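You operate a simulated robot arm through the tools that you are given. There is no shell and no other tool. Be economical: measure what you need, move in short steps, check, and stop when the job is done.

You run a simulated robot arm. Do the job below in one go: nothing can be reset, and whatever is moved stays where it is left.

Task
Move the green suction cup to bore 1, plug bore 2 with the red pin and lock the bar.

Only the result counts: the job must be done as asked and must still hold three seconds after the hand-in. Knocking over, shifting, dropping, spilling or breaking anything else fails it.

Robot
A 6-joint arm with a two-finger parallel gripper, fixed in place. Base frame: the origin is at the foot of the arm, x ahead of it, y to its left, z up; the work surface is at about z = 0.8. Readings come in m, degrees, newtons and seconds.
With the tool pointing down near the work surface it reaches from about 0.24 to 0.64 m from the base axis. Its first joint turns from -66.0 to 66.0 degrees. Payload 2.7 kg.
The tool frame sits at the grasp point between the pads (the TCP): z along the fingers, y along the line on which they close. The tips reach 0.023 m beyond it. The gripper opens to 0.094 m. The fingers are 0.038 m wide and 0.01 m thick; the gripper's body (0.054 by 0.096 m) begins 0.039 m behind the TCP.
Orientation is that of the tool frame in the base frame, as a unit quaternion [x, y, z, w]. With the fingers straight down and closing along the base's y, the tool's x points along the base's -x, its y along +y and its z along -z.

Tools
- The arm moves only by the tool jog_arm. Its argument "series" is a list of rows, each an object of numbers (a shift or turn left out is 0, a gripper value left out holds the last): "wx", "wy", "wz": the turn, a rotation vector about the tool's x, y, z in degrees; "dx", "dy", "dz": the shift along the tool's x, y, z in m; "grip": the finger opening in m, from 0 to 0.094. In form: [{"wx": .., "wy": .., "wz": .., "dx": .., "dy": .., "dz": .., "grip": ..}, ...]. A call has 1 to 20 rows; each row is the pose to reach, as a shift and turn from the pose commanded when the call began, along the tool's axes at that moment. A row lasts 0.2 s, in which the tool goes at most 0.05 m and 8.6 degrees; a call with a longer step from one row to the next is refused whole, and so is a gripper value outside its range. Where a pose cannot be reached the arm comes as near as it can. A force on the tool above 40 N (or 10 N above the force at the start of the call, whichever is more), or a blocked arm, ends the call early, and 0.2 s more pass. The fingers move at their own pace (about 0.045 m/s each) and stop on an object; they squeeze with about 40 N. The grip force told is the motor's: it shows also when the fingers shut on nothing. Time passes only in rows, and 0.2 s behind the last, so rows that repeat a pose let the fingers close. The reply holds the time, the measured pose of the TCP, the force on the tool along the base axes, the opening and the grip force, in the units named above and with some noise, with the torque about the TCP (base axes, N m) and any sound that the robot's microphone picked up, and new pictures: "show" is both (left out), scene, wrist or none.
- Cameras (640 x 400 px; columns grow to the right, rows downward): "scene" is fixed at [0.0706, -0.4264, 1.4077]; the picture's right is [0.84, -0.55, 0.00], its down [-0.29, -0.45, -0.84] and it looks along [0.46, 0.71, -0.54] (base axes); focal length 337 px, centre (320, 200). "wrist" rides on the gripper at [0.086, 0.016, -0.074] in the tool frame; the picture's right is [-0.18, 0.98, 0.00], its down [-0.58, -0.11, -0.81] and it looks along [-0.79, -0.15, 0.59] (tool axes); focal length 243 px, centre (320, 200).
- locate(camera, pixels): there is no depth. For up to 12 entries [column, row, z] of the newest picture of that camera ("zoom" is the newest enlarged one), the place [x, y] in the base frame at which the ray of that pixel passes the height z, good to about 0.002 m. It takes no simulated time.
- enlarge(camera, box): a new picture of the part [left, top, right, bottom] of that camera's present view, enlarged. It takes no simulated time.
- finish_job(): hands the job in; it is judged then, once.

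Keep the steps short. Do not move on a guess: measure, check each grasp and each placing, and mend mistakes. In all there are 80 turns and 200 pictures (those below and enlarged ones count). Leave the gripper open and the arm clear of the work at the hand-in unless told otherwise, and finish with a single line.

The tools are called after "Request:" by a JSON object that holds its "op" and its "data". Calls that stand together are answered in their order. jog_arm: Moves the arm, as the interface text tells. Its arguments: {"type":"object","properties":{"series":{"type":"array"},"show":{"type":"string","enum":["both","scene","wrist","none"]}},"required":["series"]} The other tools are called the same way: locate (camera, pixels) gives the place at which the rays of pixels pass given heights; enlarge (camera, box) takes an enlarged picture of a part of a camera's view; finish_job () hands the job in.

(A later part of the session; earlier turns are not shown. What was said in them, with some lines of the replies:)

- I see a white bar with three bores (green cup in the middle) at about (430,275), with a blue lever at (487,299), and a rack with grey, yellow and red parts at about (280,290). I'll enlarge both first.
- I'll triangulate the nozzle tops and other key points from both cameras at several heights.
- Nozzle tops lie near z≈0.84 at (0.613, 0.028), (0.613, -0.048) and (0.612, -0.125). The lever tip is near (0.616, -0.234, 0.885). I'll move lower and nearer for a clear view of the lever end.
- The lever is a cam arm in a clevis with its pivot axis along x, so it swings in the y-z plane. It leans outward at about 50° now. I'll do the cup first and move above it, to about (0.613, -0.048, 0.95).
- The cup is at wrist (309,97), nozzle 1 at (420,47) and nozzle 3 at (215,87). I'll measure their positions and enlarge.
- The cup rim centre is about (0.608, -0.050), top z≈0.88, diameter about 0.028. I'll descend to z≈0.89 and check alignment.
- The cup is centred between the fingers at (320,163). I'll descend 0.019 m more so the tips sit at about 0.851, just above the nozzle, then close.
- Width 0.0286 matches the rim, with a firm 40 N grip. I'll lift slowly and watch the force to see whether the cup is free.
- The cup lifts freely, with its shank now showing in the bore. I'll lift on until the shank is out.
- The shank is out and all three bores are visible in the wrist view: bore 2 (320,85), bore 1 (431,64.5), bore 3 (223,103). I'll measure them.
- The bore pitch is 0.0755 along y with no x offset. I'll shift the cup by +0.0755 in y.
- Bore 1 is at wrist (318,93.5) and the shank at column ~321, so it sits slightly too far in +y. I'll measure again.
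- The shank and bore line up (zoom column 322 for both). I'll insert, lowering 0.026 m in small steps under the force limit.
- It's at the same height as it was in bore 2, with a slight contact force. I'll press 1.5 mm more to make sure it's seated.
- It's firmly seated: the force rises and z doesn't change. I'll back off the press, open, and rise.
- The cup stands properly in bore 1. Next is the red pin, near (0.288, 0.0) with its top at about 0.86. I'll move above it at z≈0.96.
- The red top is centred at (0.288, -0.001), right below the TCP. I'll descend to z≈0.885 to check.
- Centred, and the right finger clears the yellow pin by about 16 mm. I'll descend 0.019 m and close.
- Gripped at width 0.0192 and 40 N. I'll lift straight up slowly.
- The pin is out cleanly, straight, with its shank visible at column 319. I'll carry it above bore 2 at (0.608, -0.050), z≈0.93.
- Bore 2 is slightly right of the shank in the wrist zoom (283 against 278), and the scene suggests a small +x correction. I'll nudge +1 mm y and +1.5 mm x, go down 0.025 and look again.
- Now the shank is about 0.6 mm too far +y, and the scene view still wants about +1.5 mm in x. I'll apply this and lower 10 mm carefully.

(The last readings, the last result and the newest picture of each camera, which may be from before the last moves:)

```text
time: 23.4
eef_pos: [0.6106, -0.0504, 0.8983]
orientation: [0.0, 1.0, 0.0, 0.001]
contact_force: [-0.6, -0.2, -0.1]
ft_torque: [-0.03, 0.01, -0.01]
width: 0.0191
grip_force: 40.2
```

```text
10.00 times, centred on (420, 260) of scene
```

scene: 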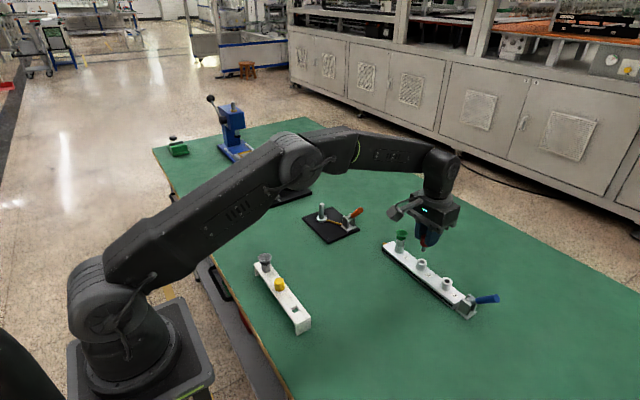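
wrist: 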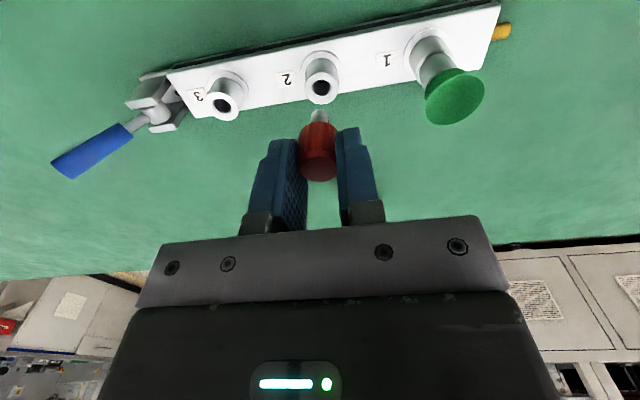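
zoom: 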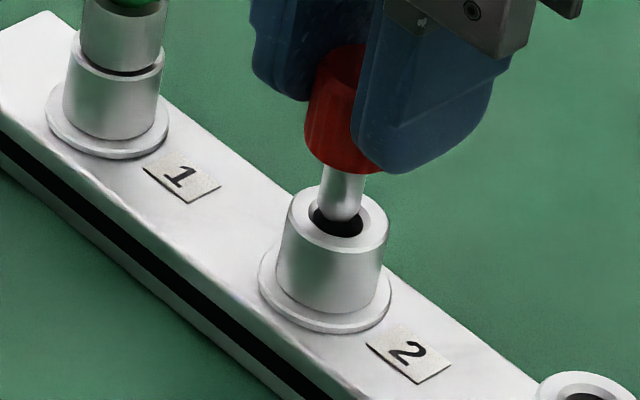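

It's aligned with the bore in both views. I'll insert under the force limit.

Request:
{"op": "jog_arm", "data": {"series": [{"dz": 0.005}, {"dz": 0.01}, {"dz": 0.015}, {"dz": 0.02}, {"dz": 0.025}, {"dz": 0.025}]}}

Request:
{"op": "enlarge", "data": {"camera": "wrist", "box": [240, 60, 400, 160]}}

```text
time: 24.8
eef_pos: [0.6105, -0.0496, 0.8768]
orientation: [0.0, 1.0, -0.001, 0.002]
contact_force: [-4.4, 1.2, 18.0]
ft_torque: [-0.01, 0.28, -0.03]
width: 0.0189
grip_force: 40.1
```

scene: 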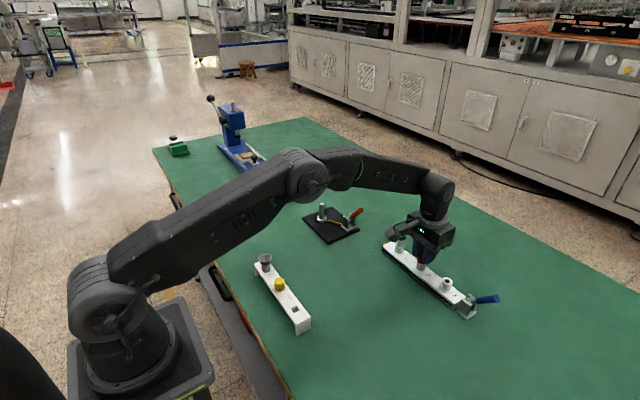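
wrist: 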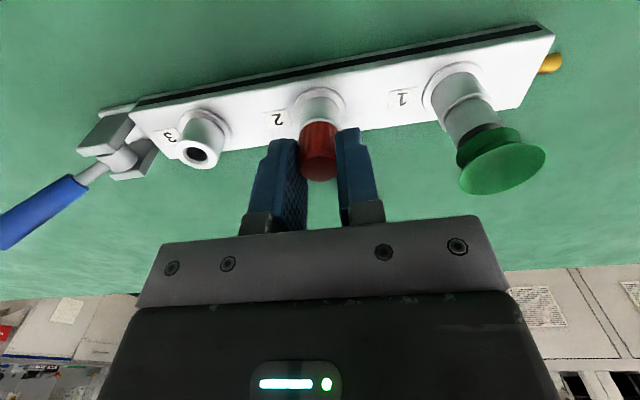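

```text
4.00 times, centred on (320, 110) of wrist
```

zoom: 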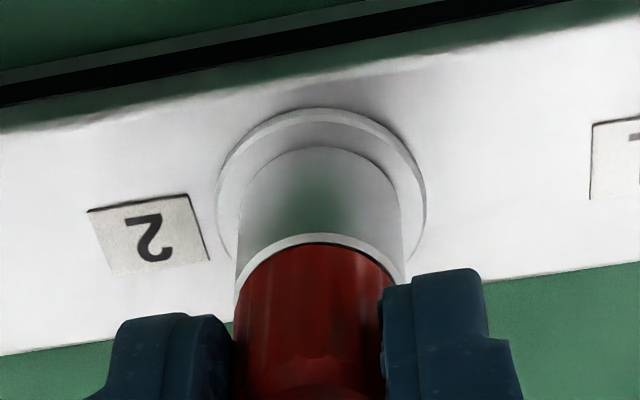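

The knob is seated on nozzle 2 with an 18 N press. I'll relax, open and rise.

Request:
{"op": "jog_arm", "data": {"series": [{"dz": -0.003, "grip": 0.02}, {"dz": -0.003, "grip": 0.035}, {"dz": -0.003, "grip": 0.05}, {"dz": -0.003, "grip": 0.05}, {"dz": -0.02}, {"dz": -0.05}, {"dz": -0.09}, {"dz": -0.13}, {"dz": -0.13}]}}

Request:
{"op": "enlarge", "data": {"camera": "scene", "box": [370, 220, 510, 330]}}

Request:
{"op": "enlarge", "data": {"camera": "scene", "box": [300, 195, 375, 250]}}

Request:
{"op": "enlarge", "data": {"camera": "wrist", "box": [0, 0, 400, 200]}}

```text
time: 26.8
eef_pos: [0.611, -0.0509, 1.0028]
orientation: [0.0, 1.0, 0.0, 0.0]
contact_force: [-0.2, 0.2, 0.0]
ft_torque: [0.0, 0.0, 0.0]
width: 0.0502
grip_force: 0.0
```

scene: 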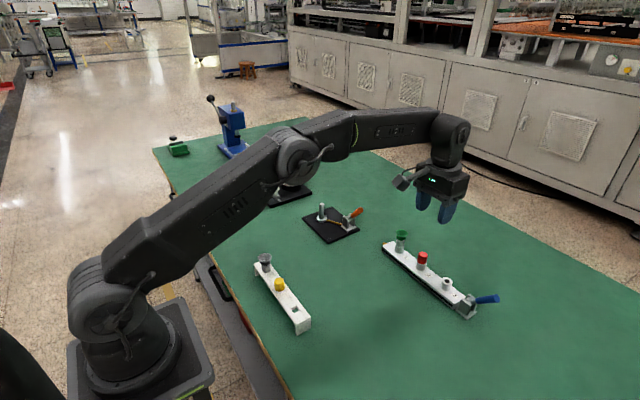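
wrist: 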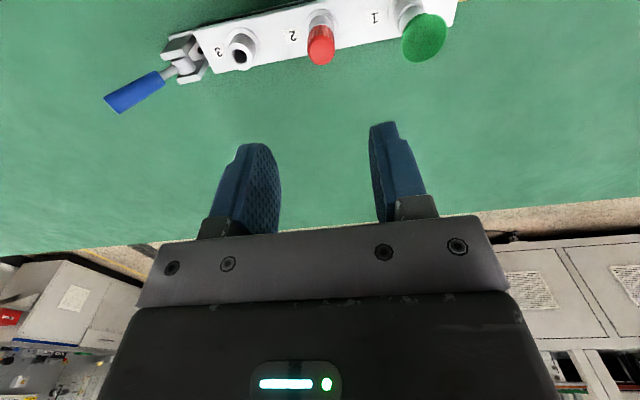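

```text
3.64 times, centred on (440, 275) of scene
```

zoom: 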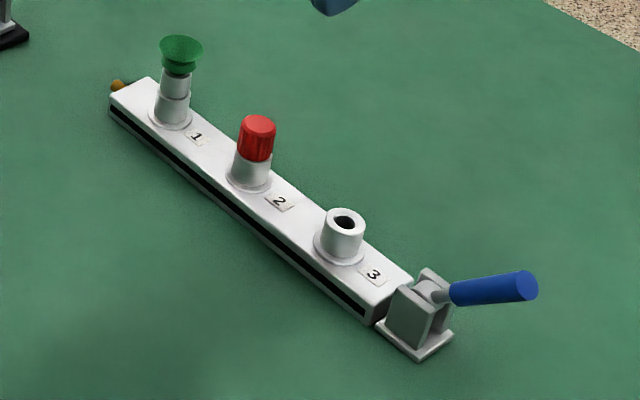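

```text
7.27 times, centred on (338, 222) of scene
```

zoom: 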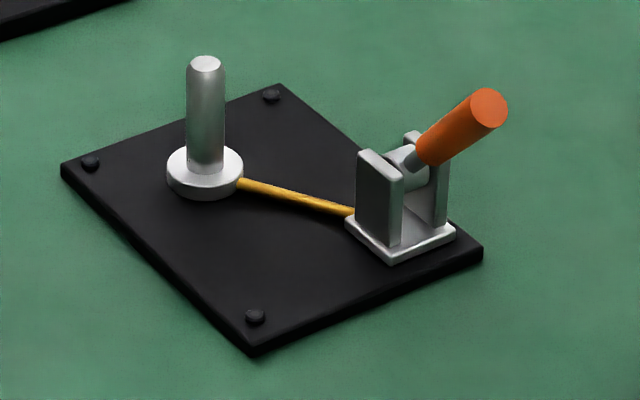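

```text
1.60 times, centred on (200, 100) of wrist
```

zoom: 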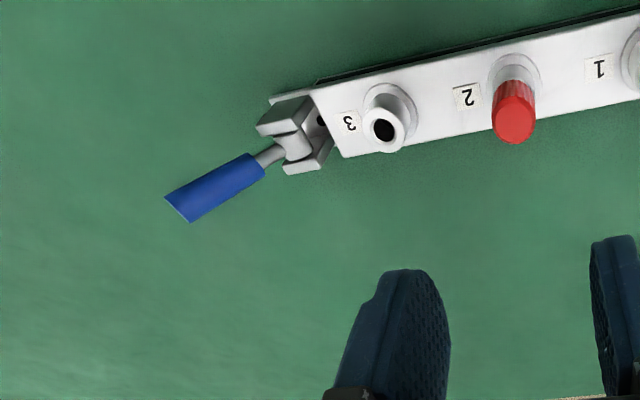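

Both parts are placed. Next is the lever. I'll move nearer with the fingers closed to view the clevis before touching it.

Request:
{"op": "jog_arm", "data": {"series": [{"dx": 0.015, "dy": -0.04, "grip": 0.03}, {"dx": 0.03, "dy": -0.08, "grip": 0.01}, {"dx": 0.045, "dy": -0.12, "grip": 0.0}, {"dx": 0.05, "dy": -0.15, "dz": 0.02}, {"dx": 0.05, "dy": -0.15, "dz": 0.04}, {"dx": 0.05, "dy": -0.15, "dz": 0.04}]}}

Request:
{"op": "enlarge", "data": {"camera": "wrist", "box": [200, 40, 440, 190]}}

Request:
{"op": "enlarge", "data": {"camera": "scene", "box": [440, 270, 510, 330]}}

```text
time: 28.2
eef_pos: [0.5597, -0.2015, 0.9637]
orientation: [0.0, 1.0, 0.0, 0.0]
contact_force: [0.6, -0.1, 0.1]
ft_torque: [-0.02, 0.04, 0.01]
width: 0.0
grip_force: 39.8
```

scene: 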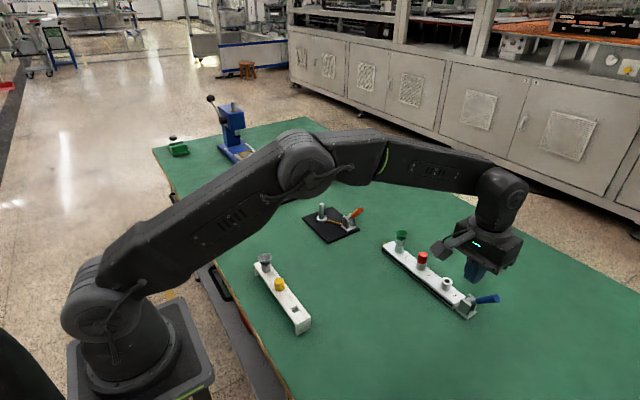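
wrist: 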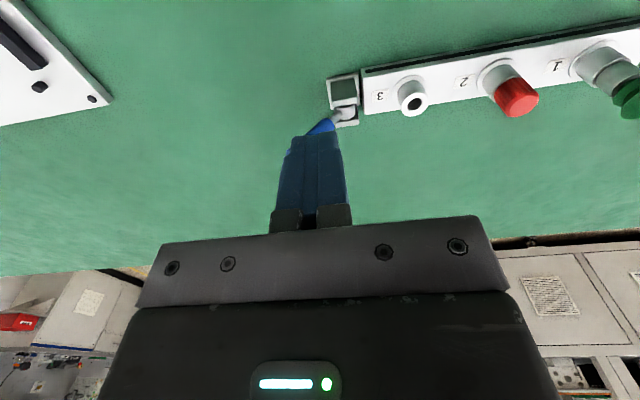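

```text
2.67 times, centred on (320, 115) of wrist
```

zoom: 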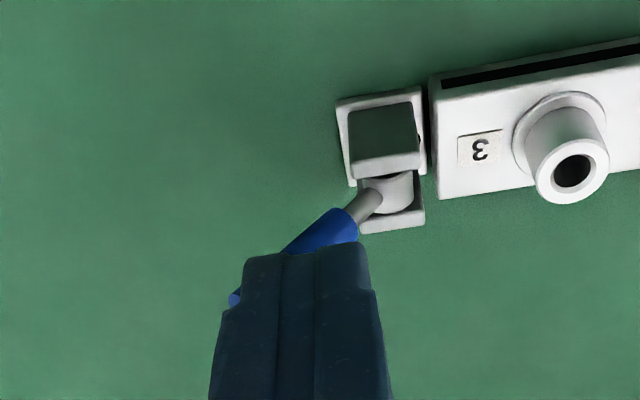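

```text
6.67 times, centred on (475, 300) of scene
```

zoom: 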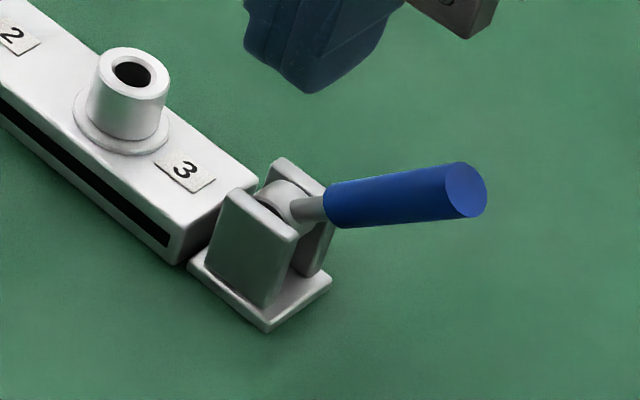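

The lever runs from its pivot at about (0.612, -0.187, 0.826) up and out to its tip at about (0.612, -0.237, 0.886). I'll go above the handle with closed fingers and press down gently, watching the force, to learn which way it throws.

Request:
{"op": "jog_arm", "data": {"series": [{"dx": -0.02, "dy": -0.012}, {"dx": -0.041, "dy": -0.0255}, {"dx": -0.041, "dy": -0.0255, "dz": 0.02}, {"dx": -0.041, "dy": -0.0255, "dz": 0.035}, {"dx": -0.041, "dy": -0.0255, "dz": 0.035}]}}

Request:
{"op": "enlarge", "data": {"camera": "scene", "box": [440, 260, 520, 330]}}

```text
time: 29.4
eef_pos: [0.6005, -0.2268, 0.9293]
orientation: [0.0, 1.0, -0.001, 0.0]
contact_force: [0.7, -1.0, -0.3]
ft_torque: [-0.04, -0.01, 0.0]
width: 0.0
grip_force: 40.4
out of reach, approached as far as the arm can: row 2
```

scene: 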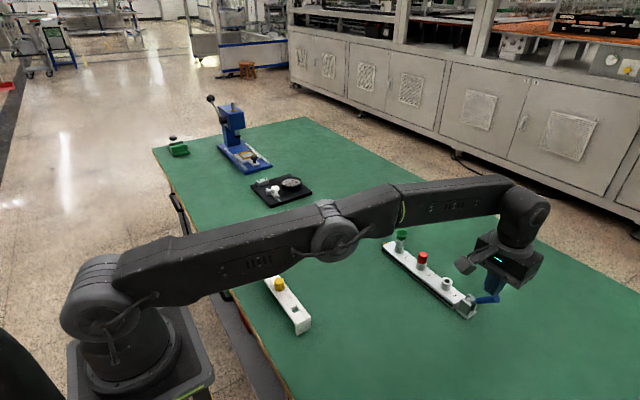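
wrist: 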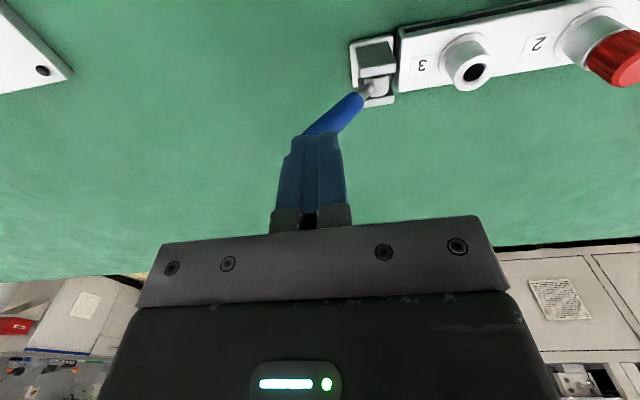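

```text
5.71 times, centred on (480, 295) of scene
```

zoom: 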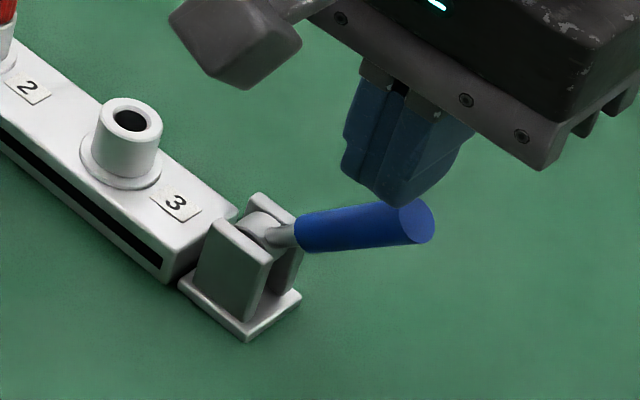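

The fingertips are just above the handle. I'll press down in small steps.

Request:
{"op": "jog_arm", "data": {"series": [{"dz": 0.005}, {"dz": 0.01}, {"dz": 0.015}, {"dz": 0.02}, {"dz": 0.025}, {"dz": 0.03}, {"dz": 0.03}]}}

Request:
{"op": "enlarge", "data": {"camera": "scene", "box": [440, 260, 520, 330]}}

```text
time: 30.6
eef_pos: [0.6015, -0.2316, 0.9121]
orientation: [0.003, 1.0, -0.007, 0.005]
contact_force: [-0.1, -1.1, 0.2]
ft_torque: [0.01, 0.0, 0.0]
width: 0.0
grip_force: 39.9
stopped in row 5: the force on the tool passed its limit at 42 N (the readings are from after the stop); the commanded pose is now the measured one
```

scene: 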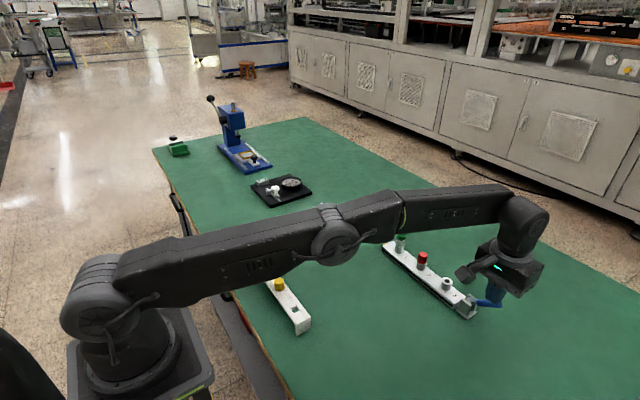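
wrist: 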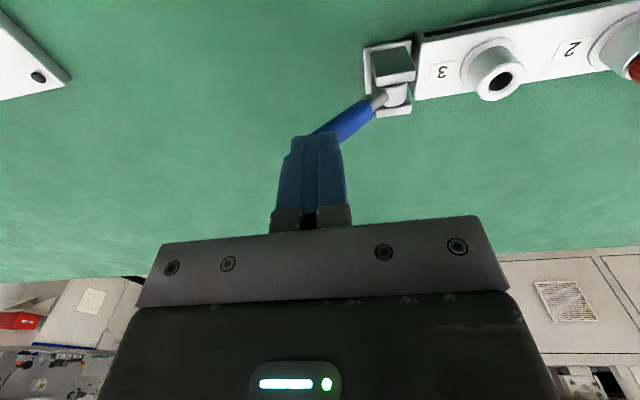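

```text
5.71 times, centred on (480, 295) of scene
```

zoom: 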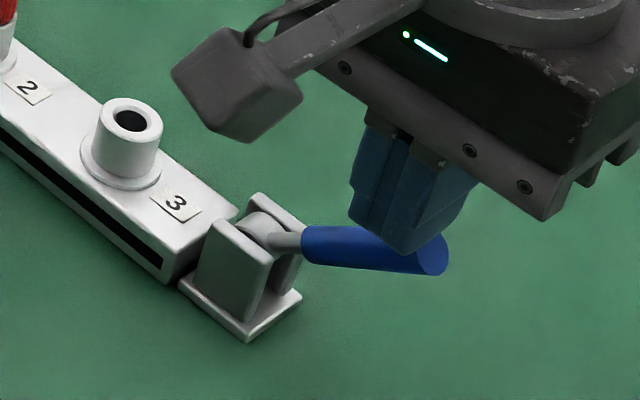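

The lever moved down some, so outward-down is a working direction. The force limit stopped it. I'll shift the push point outward for more leverage and press again.

Request:
{"op": "jog_arm", "data": {"series": [{"dz": -0.008}, {"dz": -0.008, "dy": -0.011, "dx": 0.004}, {"dz": 0.0, "dy": -0.011, "dx": 0.004}, {"dz": 0.005, "dy": -0.011, "dx": 0.004}, {"dz": 0.01, "dy": -0.011, "dx": 0.004}, {"dz": 0.015, "dy": -0.011, "dx": 0.004}, {"dz": 0.02, "dy": -0.011, "dx": 0.004}, {"dz": 0.025, "dy": -0.011, "dx": 0.004}]}}

Request:
{"op": "enlarge", "data": {"camera": "scene", "box": [440, 260, 520, 330]}}

```text
time: 32.4
eef_pos: [0.597, -0.243, 0.8857]
orientation: [0.003, 1.0, -0.008, 0.005]
contact_force: [0.0, 0.6, -0.4]
ft_torque: [-0.01, -0.03, 0.0]
width: 0.0004
grip_force: 40.1
```

scene: 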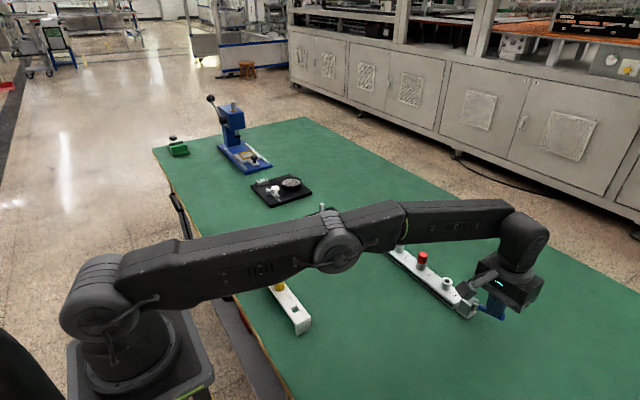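
wrist: 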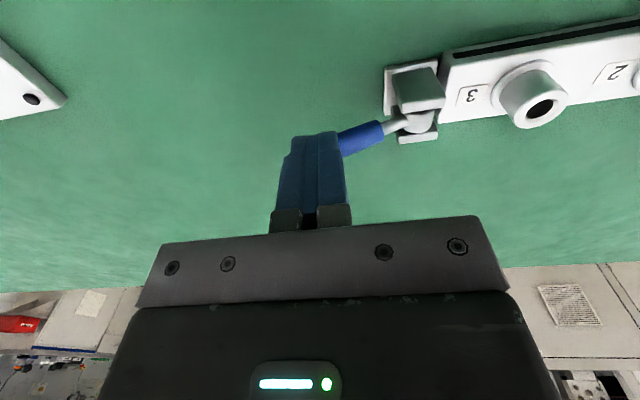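

```text
5.71 times, centred on (480, 295) of scene
```

zoom: 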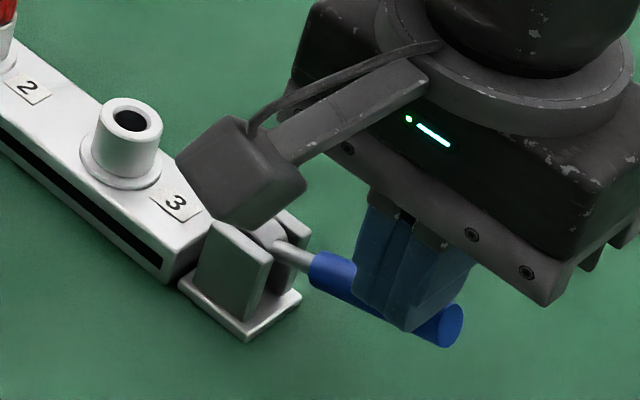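

It's swinging further down with no stop yet. I'll keep pressing.

Request:
{"op": "jog_arm", "data": {"series": [{"dz": 0.005}, {"dz": 0.01}, {"dz": 0.015}, {"dz": 0.02}, {"dz": 0.025}, {"dz": 0.03}]}}

Request:
{"op": "enlarge", "data": {"camera": "scene", "box": [440, 260, 520, 330]}}

```text
time: 33.8
eef_pos: [0.5987, -0.2447, 0.8624]
orientation: [0.002, 1.0, -0.009, 0.007]
contact_force: [-16.5, 8.3, 30.3]
ft_torque: [0.32, 0.08, 0.15]
width: 0.0001
grip_force: 40.1
```

scene: 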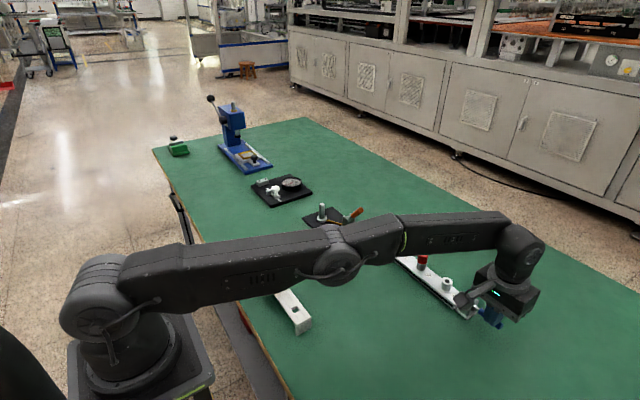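
wrist: 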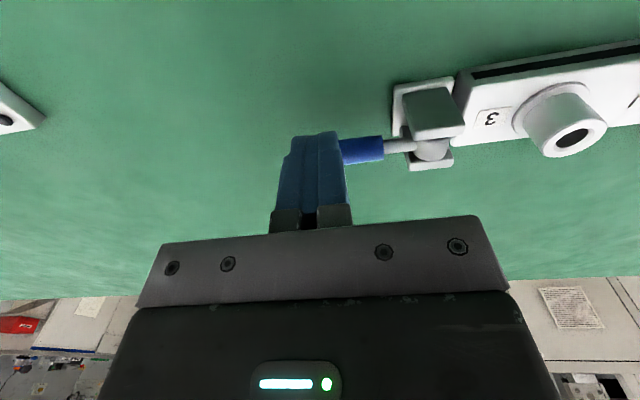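

```text
5.71 times, centred on (480, 295) of scene
```

zoom: 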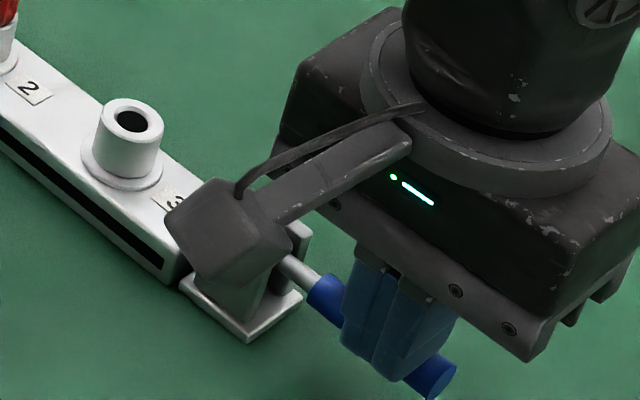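

The handle is nearly horizontal and resisting at 30 N. I'll press a bit more to confirm whether this is the end stop.

Request:
{"op": "jog_arm", "data": {"series": [{"dz": 0.003}, {"dz": 0.006}, {"dz": 0.009}], "show": "none"}}

Request:
{"op": "enlarge", "data": {"camera": "scene", "box": [440, 260, 520, 330]}}

```text
time: 34.1
eef_pos: [0.6003, -0.2462, 0.8619]
orientation: [0.003, 1.0, -0.009, 0.01]
contact_force: [0.5, 0.1, 2.9]
ft_torque: [0.05, -0.02, 0.02]
width: 0.0
grip_force: 39.7
stopped in row 1: the force on the tool passed its limit at 48 N (the readings are from after the stop); the commanded pose is now the measured one
```

```text
5.71 times, centred on (480, 295) of scene
```

zoom: 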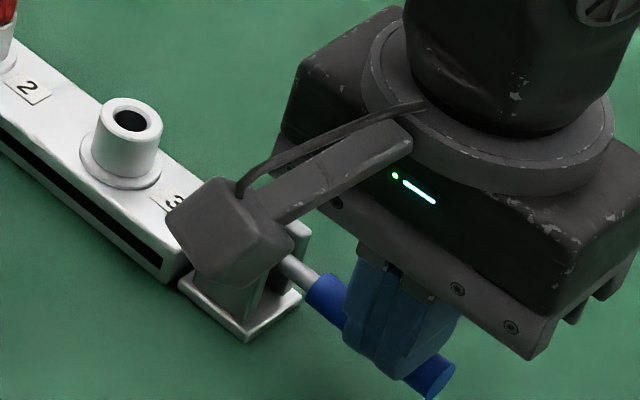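

There was no further travel, so that's a hard stop at about horizontal. I'll rise clear and inspect the lever and the far-end pin.

Request:
{"op": "jog_arm", "data": {"series": [{"dz": -0.02}, {"dz": -0.06}, {"dz": -0.1, "dx": 0.02}, {"dz": -0.14, "dx": 0.06}, {"dz": -0.16, "dx": 0.1}, {"dz": -0.16, "dx": 0.1}]}}

Request:
{"op": "enlarge", "data": {"camera": "scene", "box": [370, 220, 510, 330]}}

Request:
{"op": "enlarge", "data": {"camera": "wrist", "box": [240, 40, 560, 200]}}

```text
refused: row 4 steps farther than a row can; nothing moved
```

```text
3.64 times, centred on (440, 275) of scene
```

zoom: 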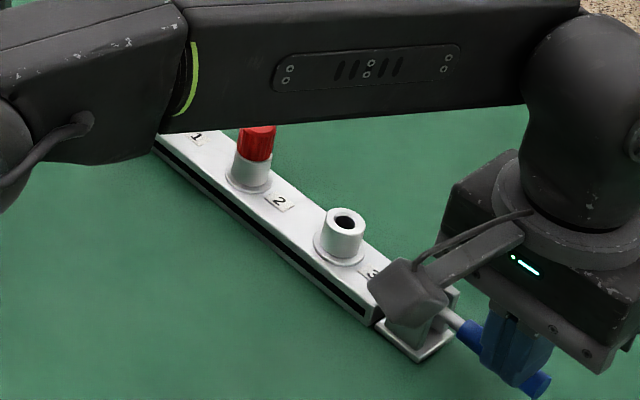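

```text
2.00 times, centred on (400, 120) of wrist
```

zoom: 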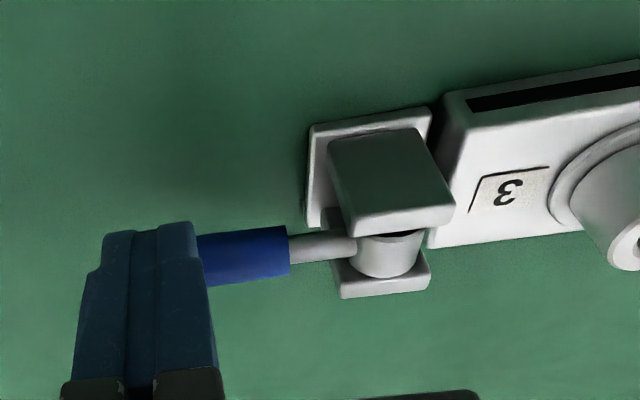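

That call was refused because one step was too long. I'll repeat it with shorter steps.

Request:
{"op": "jog_arm", "data": {"series": [{"dz": -0.02}, {"dz": -0.055}, {"dz": -0.09}, {"dz": -0.12, "dx": 0.03}, {"dz": -0.15, "dx": 0.06}, {"dz": -0.16, "dx": 0.1}, {"dz": -0.16, "dx": 0.14}, {"dz": -0.16, "dx": 0.14}]}}

Request:
{"op": "enlarge", "data": {"camera": "scene", "box": [370, 220, 510, 330]}}

Request:
{"op": "enlarge", "data": {"camera": "wrist", "box": [240, 40, 560, 200]}}

```text
time: 35.9
eef_pos: [0.4557, -0.2421, 1.0179]
orientation: [0.003, 1.0, -0.01, 0.008]
contact_force: [0.0, 0.4, -0.2]
ft_torque: [-0.01, 0.02, 0.04]
width: 0.0001
grip_force: 40.4
out of reach, approached as far as the arm can: row 3
```

scene: 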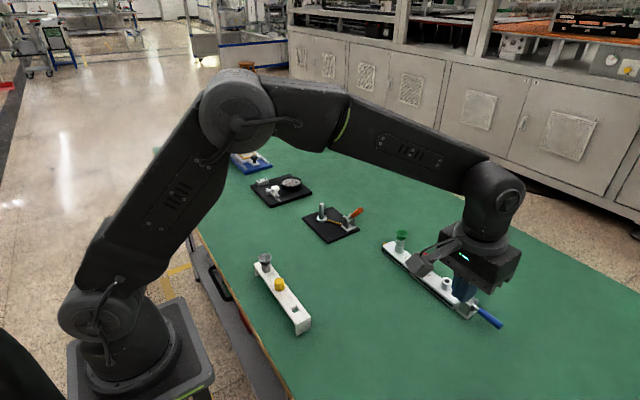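
wrist: 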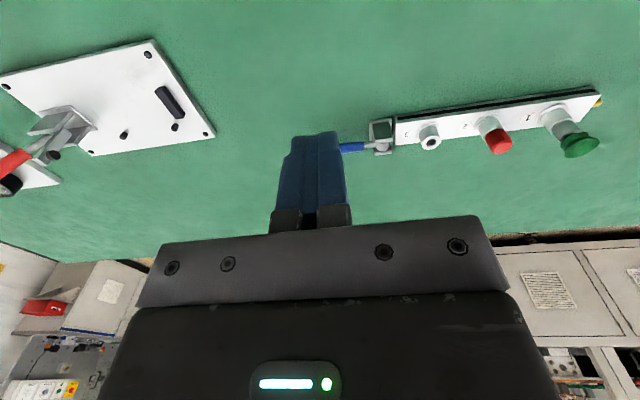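

```text
3.64 times, centred on (440, 275) of scene
```

zoom: 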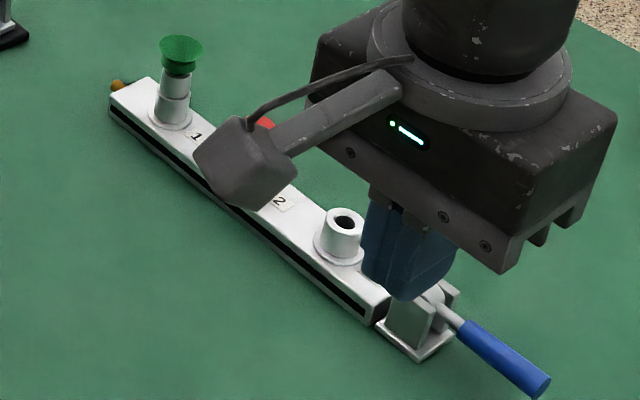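

```text
2.00 times, centred on (400, 120) of wrist
```

zoom: 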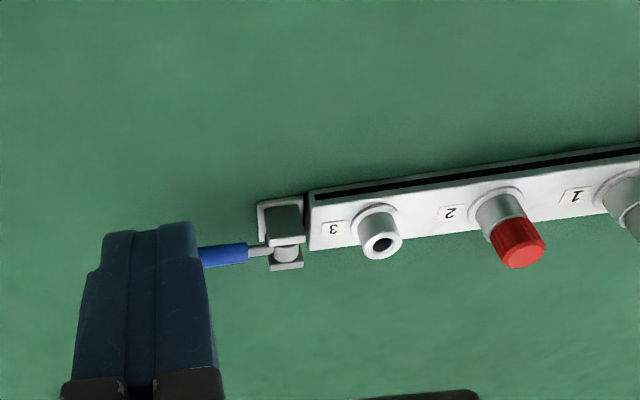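

The lever is now horizontal outward. I'll check whether the gold pin at the far end changed, using the same enlarge box as before.

Request:
{"op": "enlarge", "data": {"camera": "scene", "box": [370, 220, 430, 260]}}

Request:
{"op": "enlarge", "data": {"camera": "wrist", "box": [510, 70, 630, 170]}}

Request:
{"op": "enlarge", "data": {"camera": "wrist", "box": [0, 60, 220, 200]}}

```text
10.00 times, centred on (400, 240) of scene
```

zoom: 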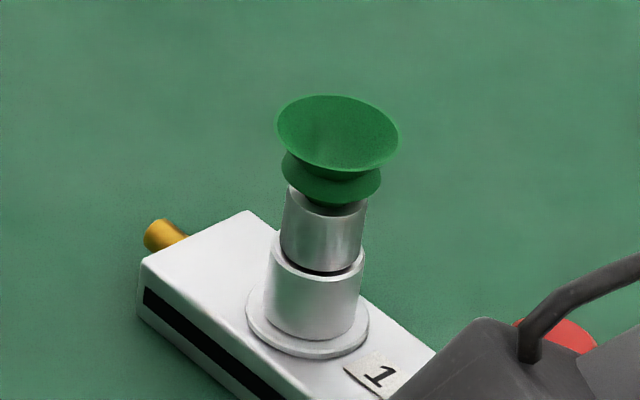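

```text
4.00 times, centred on (570, 120) of wrist
```

zoom: 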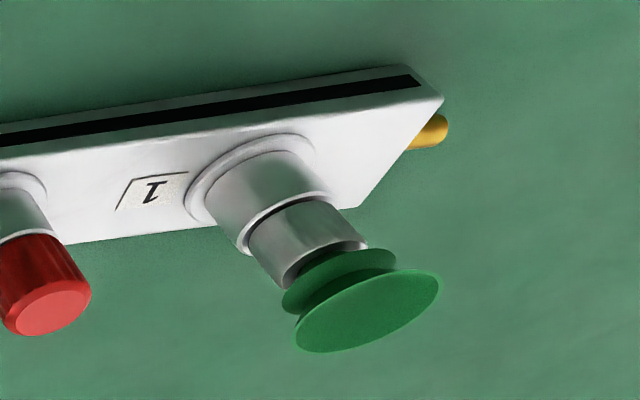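

```text
2.86 times, centred on (110, 130) of wrist
```

zoom: 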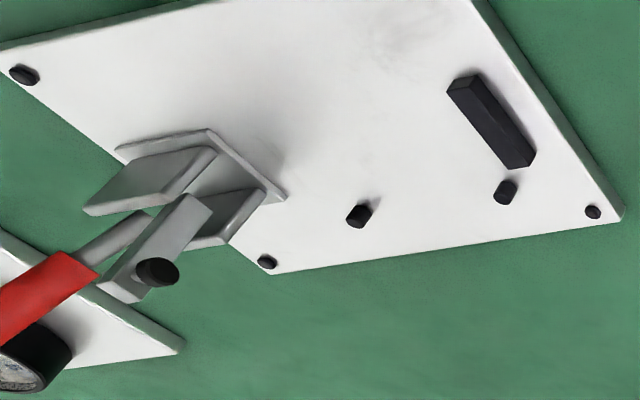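

The gold pin is unchanged, so it's just a hose barb. To verify the lock I'll do a gentle pull test on the red pin, since an unlocked part lifted with about 0 N. First I go above it, levelling the tool.

Request:
{"op": "jog_arm", "data": {"series": [{"dx": -0.02, "dy": 0.03, "wx": -1.15, "wy": 0.9, "wz": -0.35, "grip": 0.05}, {"dx": -0.04, "dy": 0.06, "wx": -1.15, "wy": 0.9, "wz": -0.35}, {"dx": -0.06, "dy": 0.09, "wx": -1.15, "wy": 0.9, "wz": -0.35}, {"dx": -0.08, "dy": 0.12, "wx": -1.15, "wy": 0.9, "wz": -0.35}, {"dx": -0.1, "dy": 0.15, "wx": -1.15, "wy": 0.9, "wz": -0.35, "dz": 0.01}, {"dx": -0.13, "dy": 0.175, "wx": -1.15, "wy": 0.9, "wz": -0.35, "dz": 0.03}, {"dx": -0.155, "dy": 0.192, "wx": -1.15, "wy": 0.9, "wz": -0.35, "dz": 0.05}, {"dx": -0.155, "dy": 0.192, "wx": -1.15, "wy": 0.9, "wz": -0.35, "dz": 0.05}]}}

Request:
{"op": "enlarge", "data": {"camera": "scene", "box": [400, 240, 510, 330]}}

Request:
{"op": "enlarge", "data": {"camera": "wrist", "box": [0, 0, 400, 200]}}

```text
time: 37.7
eef_pos: [0.6139, -0.0523, 0.9673]
orientation: [0.0, 1.0, 0.001, 0.0]
contact_force: [0.2, 0.2, 0.2]
ft_torque: [0.0, -0.01, 0.0]
width: 0.0501
grip_force: 0.0
```

scene: 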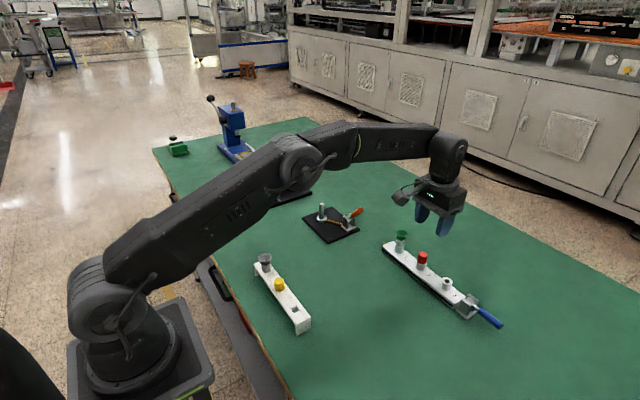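
wrist: 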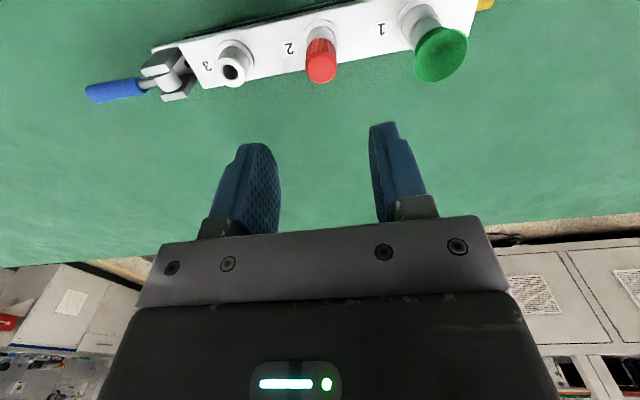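

```text
4.44 times, centred on (455, 285) of scene
```

zoom: 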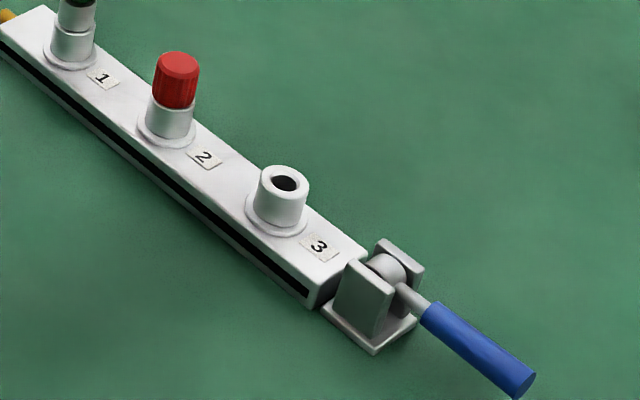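

```text
1.60 times, centred on (200, 100) of wrist
```

zoom: 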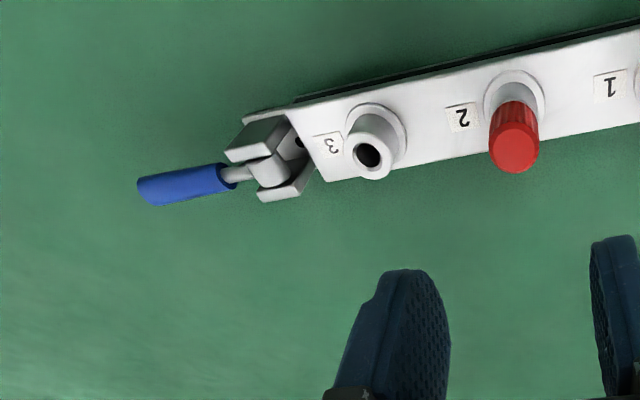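

The lever is horizontal and stays there. I'll descend onto the red pin, grip it, and lift only 3 mm to test for resistance.

Request:
{"op": "jog_arm", "data": {"series": [{"dx": 0.003, "dy": 0.0025, "dz": 0.03}, {"dx": 0.003, "dy": 0.0025, "dz": 0.06}, {"dx": 0.003, "dy": 0.0025, "dz": 0.087}, {"dx": 0.003, "dy": 0.0025, "dz": 0.087, "grip": 0.035}, {"dx": 0.003, "dy": 0.0025, "dz": 0.087, "grip": 0.02}, {"dx": 0.003, "dy": 0.0025, "dz": 0.087, "grip": 0.01}, {"dx": 0.003, "dy": 0.0025, "dz": 0.087, "grip": 0.01}, {"dx": 0.003, "dy": 0.0025, "dz": 0.087, "grip": 0.01}], "show": "wrist"}}

Request:
{"op": "jog_arm", "data": {"series": [{"dz": -0.001}, {"dz": -0.002}, {"dz": -0.003}, {"dz": -0.003}], "show": "none"}}

Request:
{"op": "enlarge", "data": {"camera": "wrist", "box": [240, 60, 400, 160]}}

```text
time: 39.5
eef_pos: [0.6092, -0.0494, 0.8803]
orientation: [0.001, 1.0, 0.001, 0.0]
contact_force: [1.8, -2.2, -3.5]
ft_torque: [-0.22, -0.09, 0.0]
width: 0.0192
grip_force: 39.3
```

wrist: 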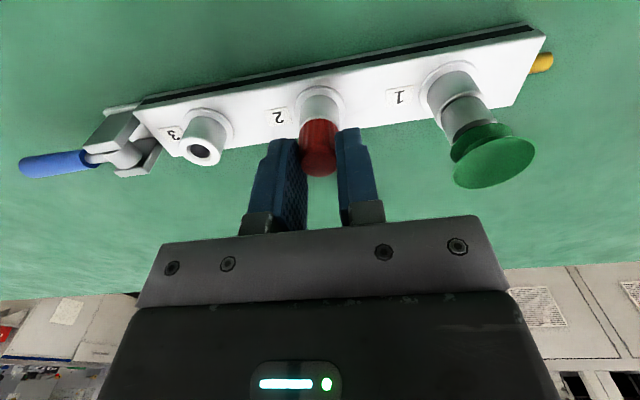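

```text
time: 40.5
eef_pos: [0.6093, -0.0495, 0.8802]
orientation: [-0.001, 1.0, 0.001, -0.003]
contact_force: [1.4, -5.4, -21.8]
ft_torque: [-0.39, -0.05, 0.02]
width: 0.0189
grip_force: 39.9
```

```text
4.00 times, centred on (320, 110) of wrist
```

zoom: 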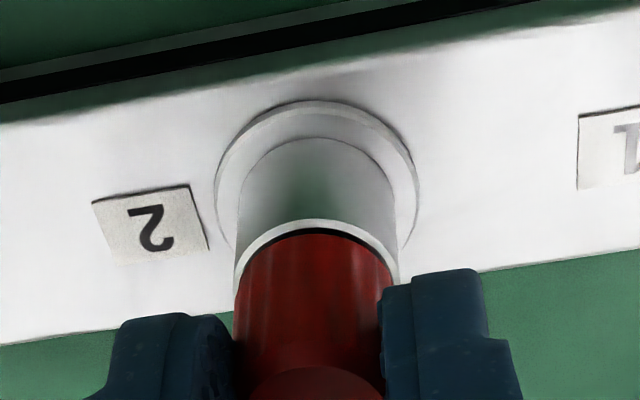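

The pin didn't move against a 22 N pull, whereas the cup lifted freely before. The bar is locked. I'll relax the pull, open, rise and back away.

Request:
{"op": "jog_arm", "data": {"series": [{"dz": 0.003}, {"dz": 0.003, "grip": 0.03}, {"dz": 0.003, "grip": 0.045}, {"dz": 0.003, "grip": 0.055}, {"dz": 0.003, "grip": 0.055}, {"dz": -0.02}, {"dz": -0.06}, {"dz": -0.1}, {"dz": -0.14, "dx": 0.02}, {"dz": -0.16, "dx": 0.06}, {"dz": -0.17, "dx": 0.1}, {"dz": -0.17, "dx": 0.14, "grip": 0.09}, {"dz": -0.17, "dx": 0.18}, {"dz": -0.17, "dx": 0.18}]}}

Request:
{"op": "enlarge", "data": {"camera": "scene", "box": [370, 220, 510, 330]}}

```text
time: 43.5
eef_pos: [0.4305, -0.0484, 1.0543]
orientation: [0.001, 1.0, 0.001, 0.0]
contact_force: [-0.3, 0.2, -0.5]
ft_torque: [-0.01, 0.02, -0.01]
width: 0.0902
grip_force: 0.1
```

scene: 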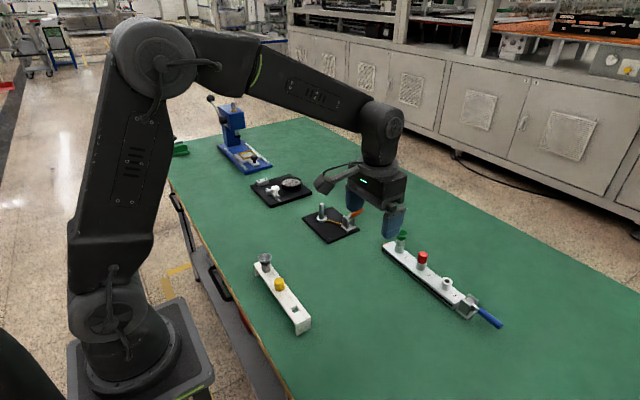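
wrist: 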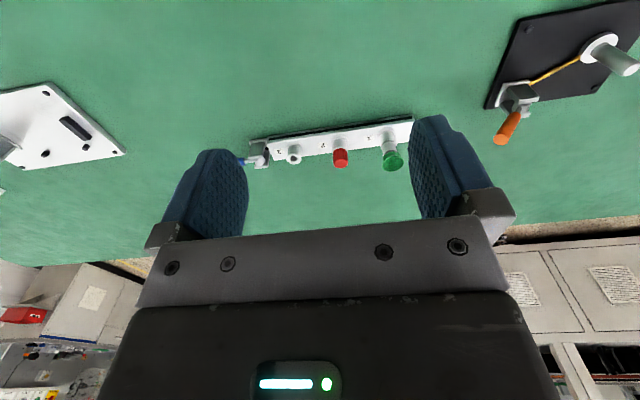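

```text
3.64 times, centred on (440, 275) of scene
```

zoom: 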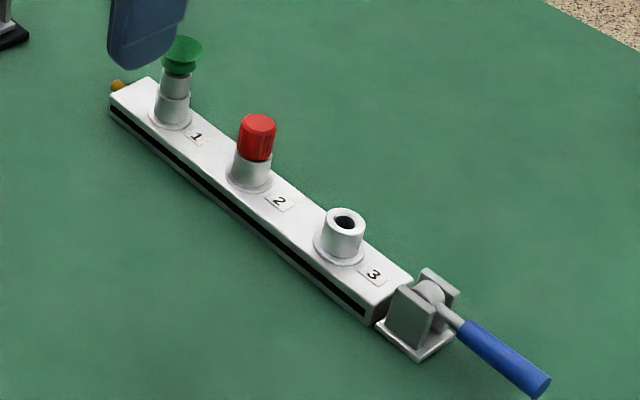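

The green cup is in bore 1, the red pin is in bore 2, and the lever is down and locked. The gripper is open and the arm is clear, so I'm handing in.

Request:
{"op": "finish_job", "data": {}}

```text
The job is handed in.
```

The green suction cup is in bore 1, the red pin plugs bore 2, and the bar is locked: the lever is down at its stop and the red pin did not move under a 22 N pull.
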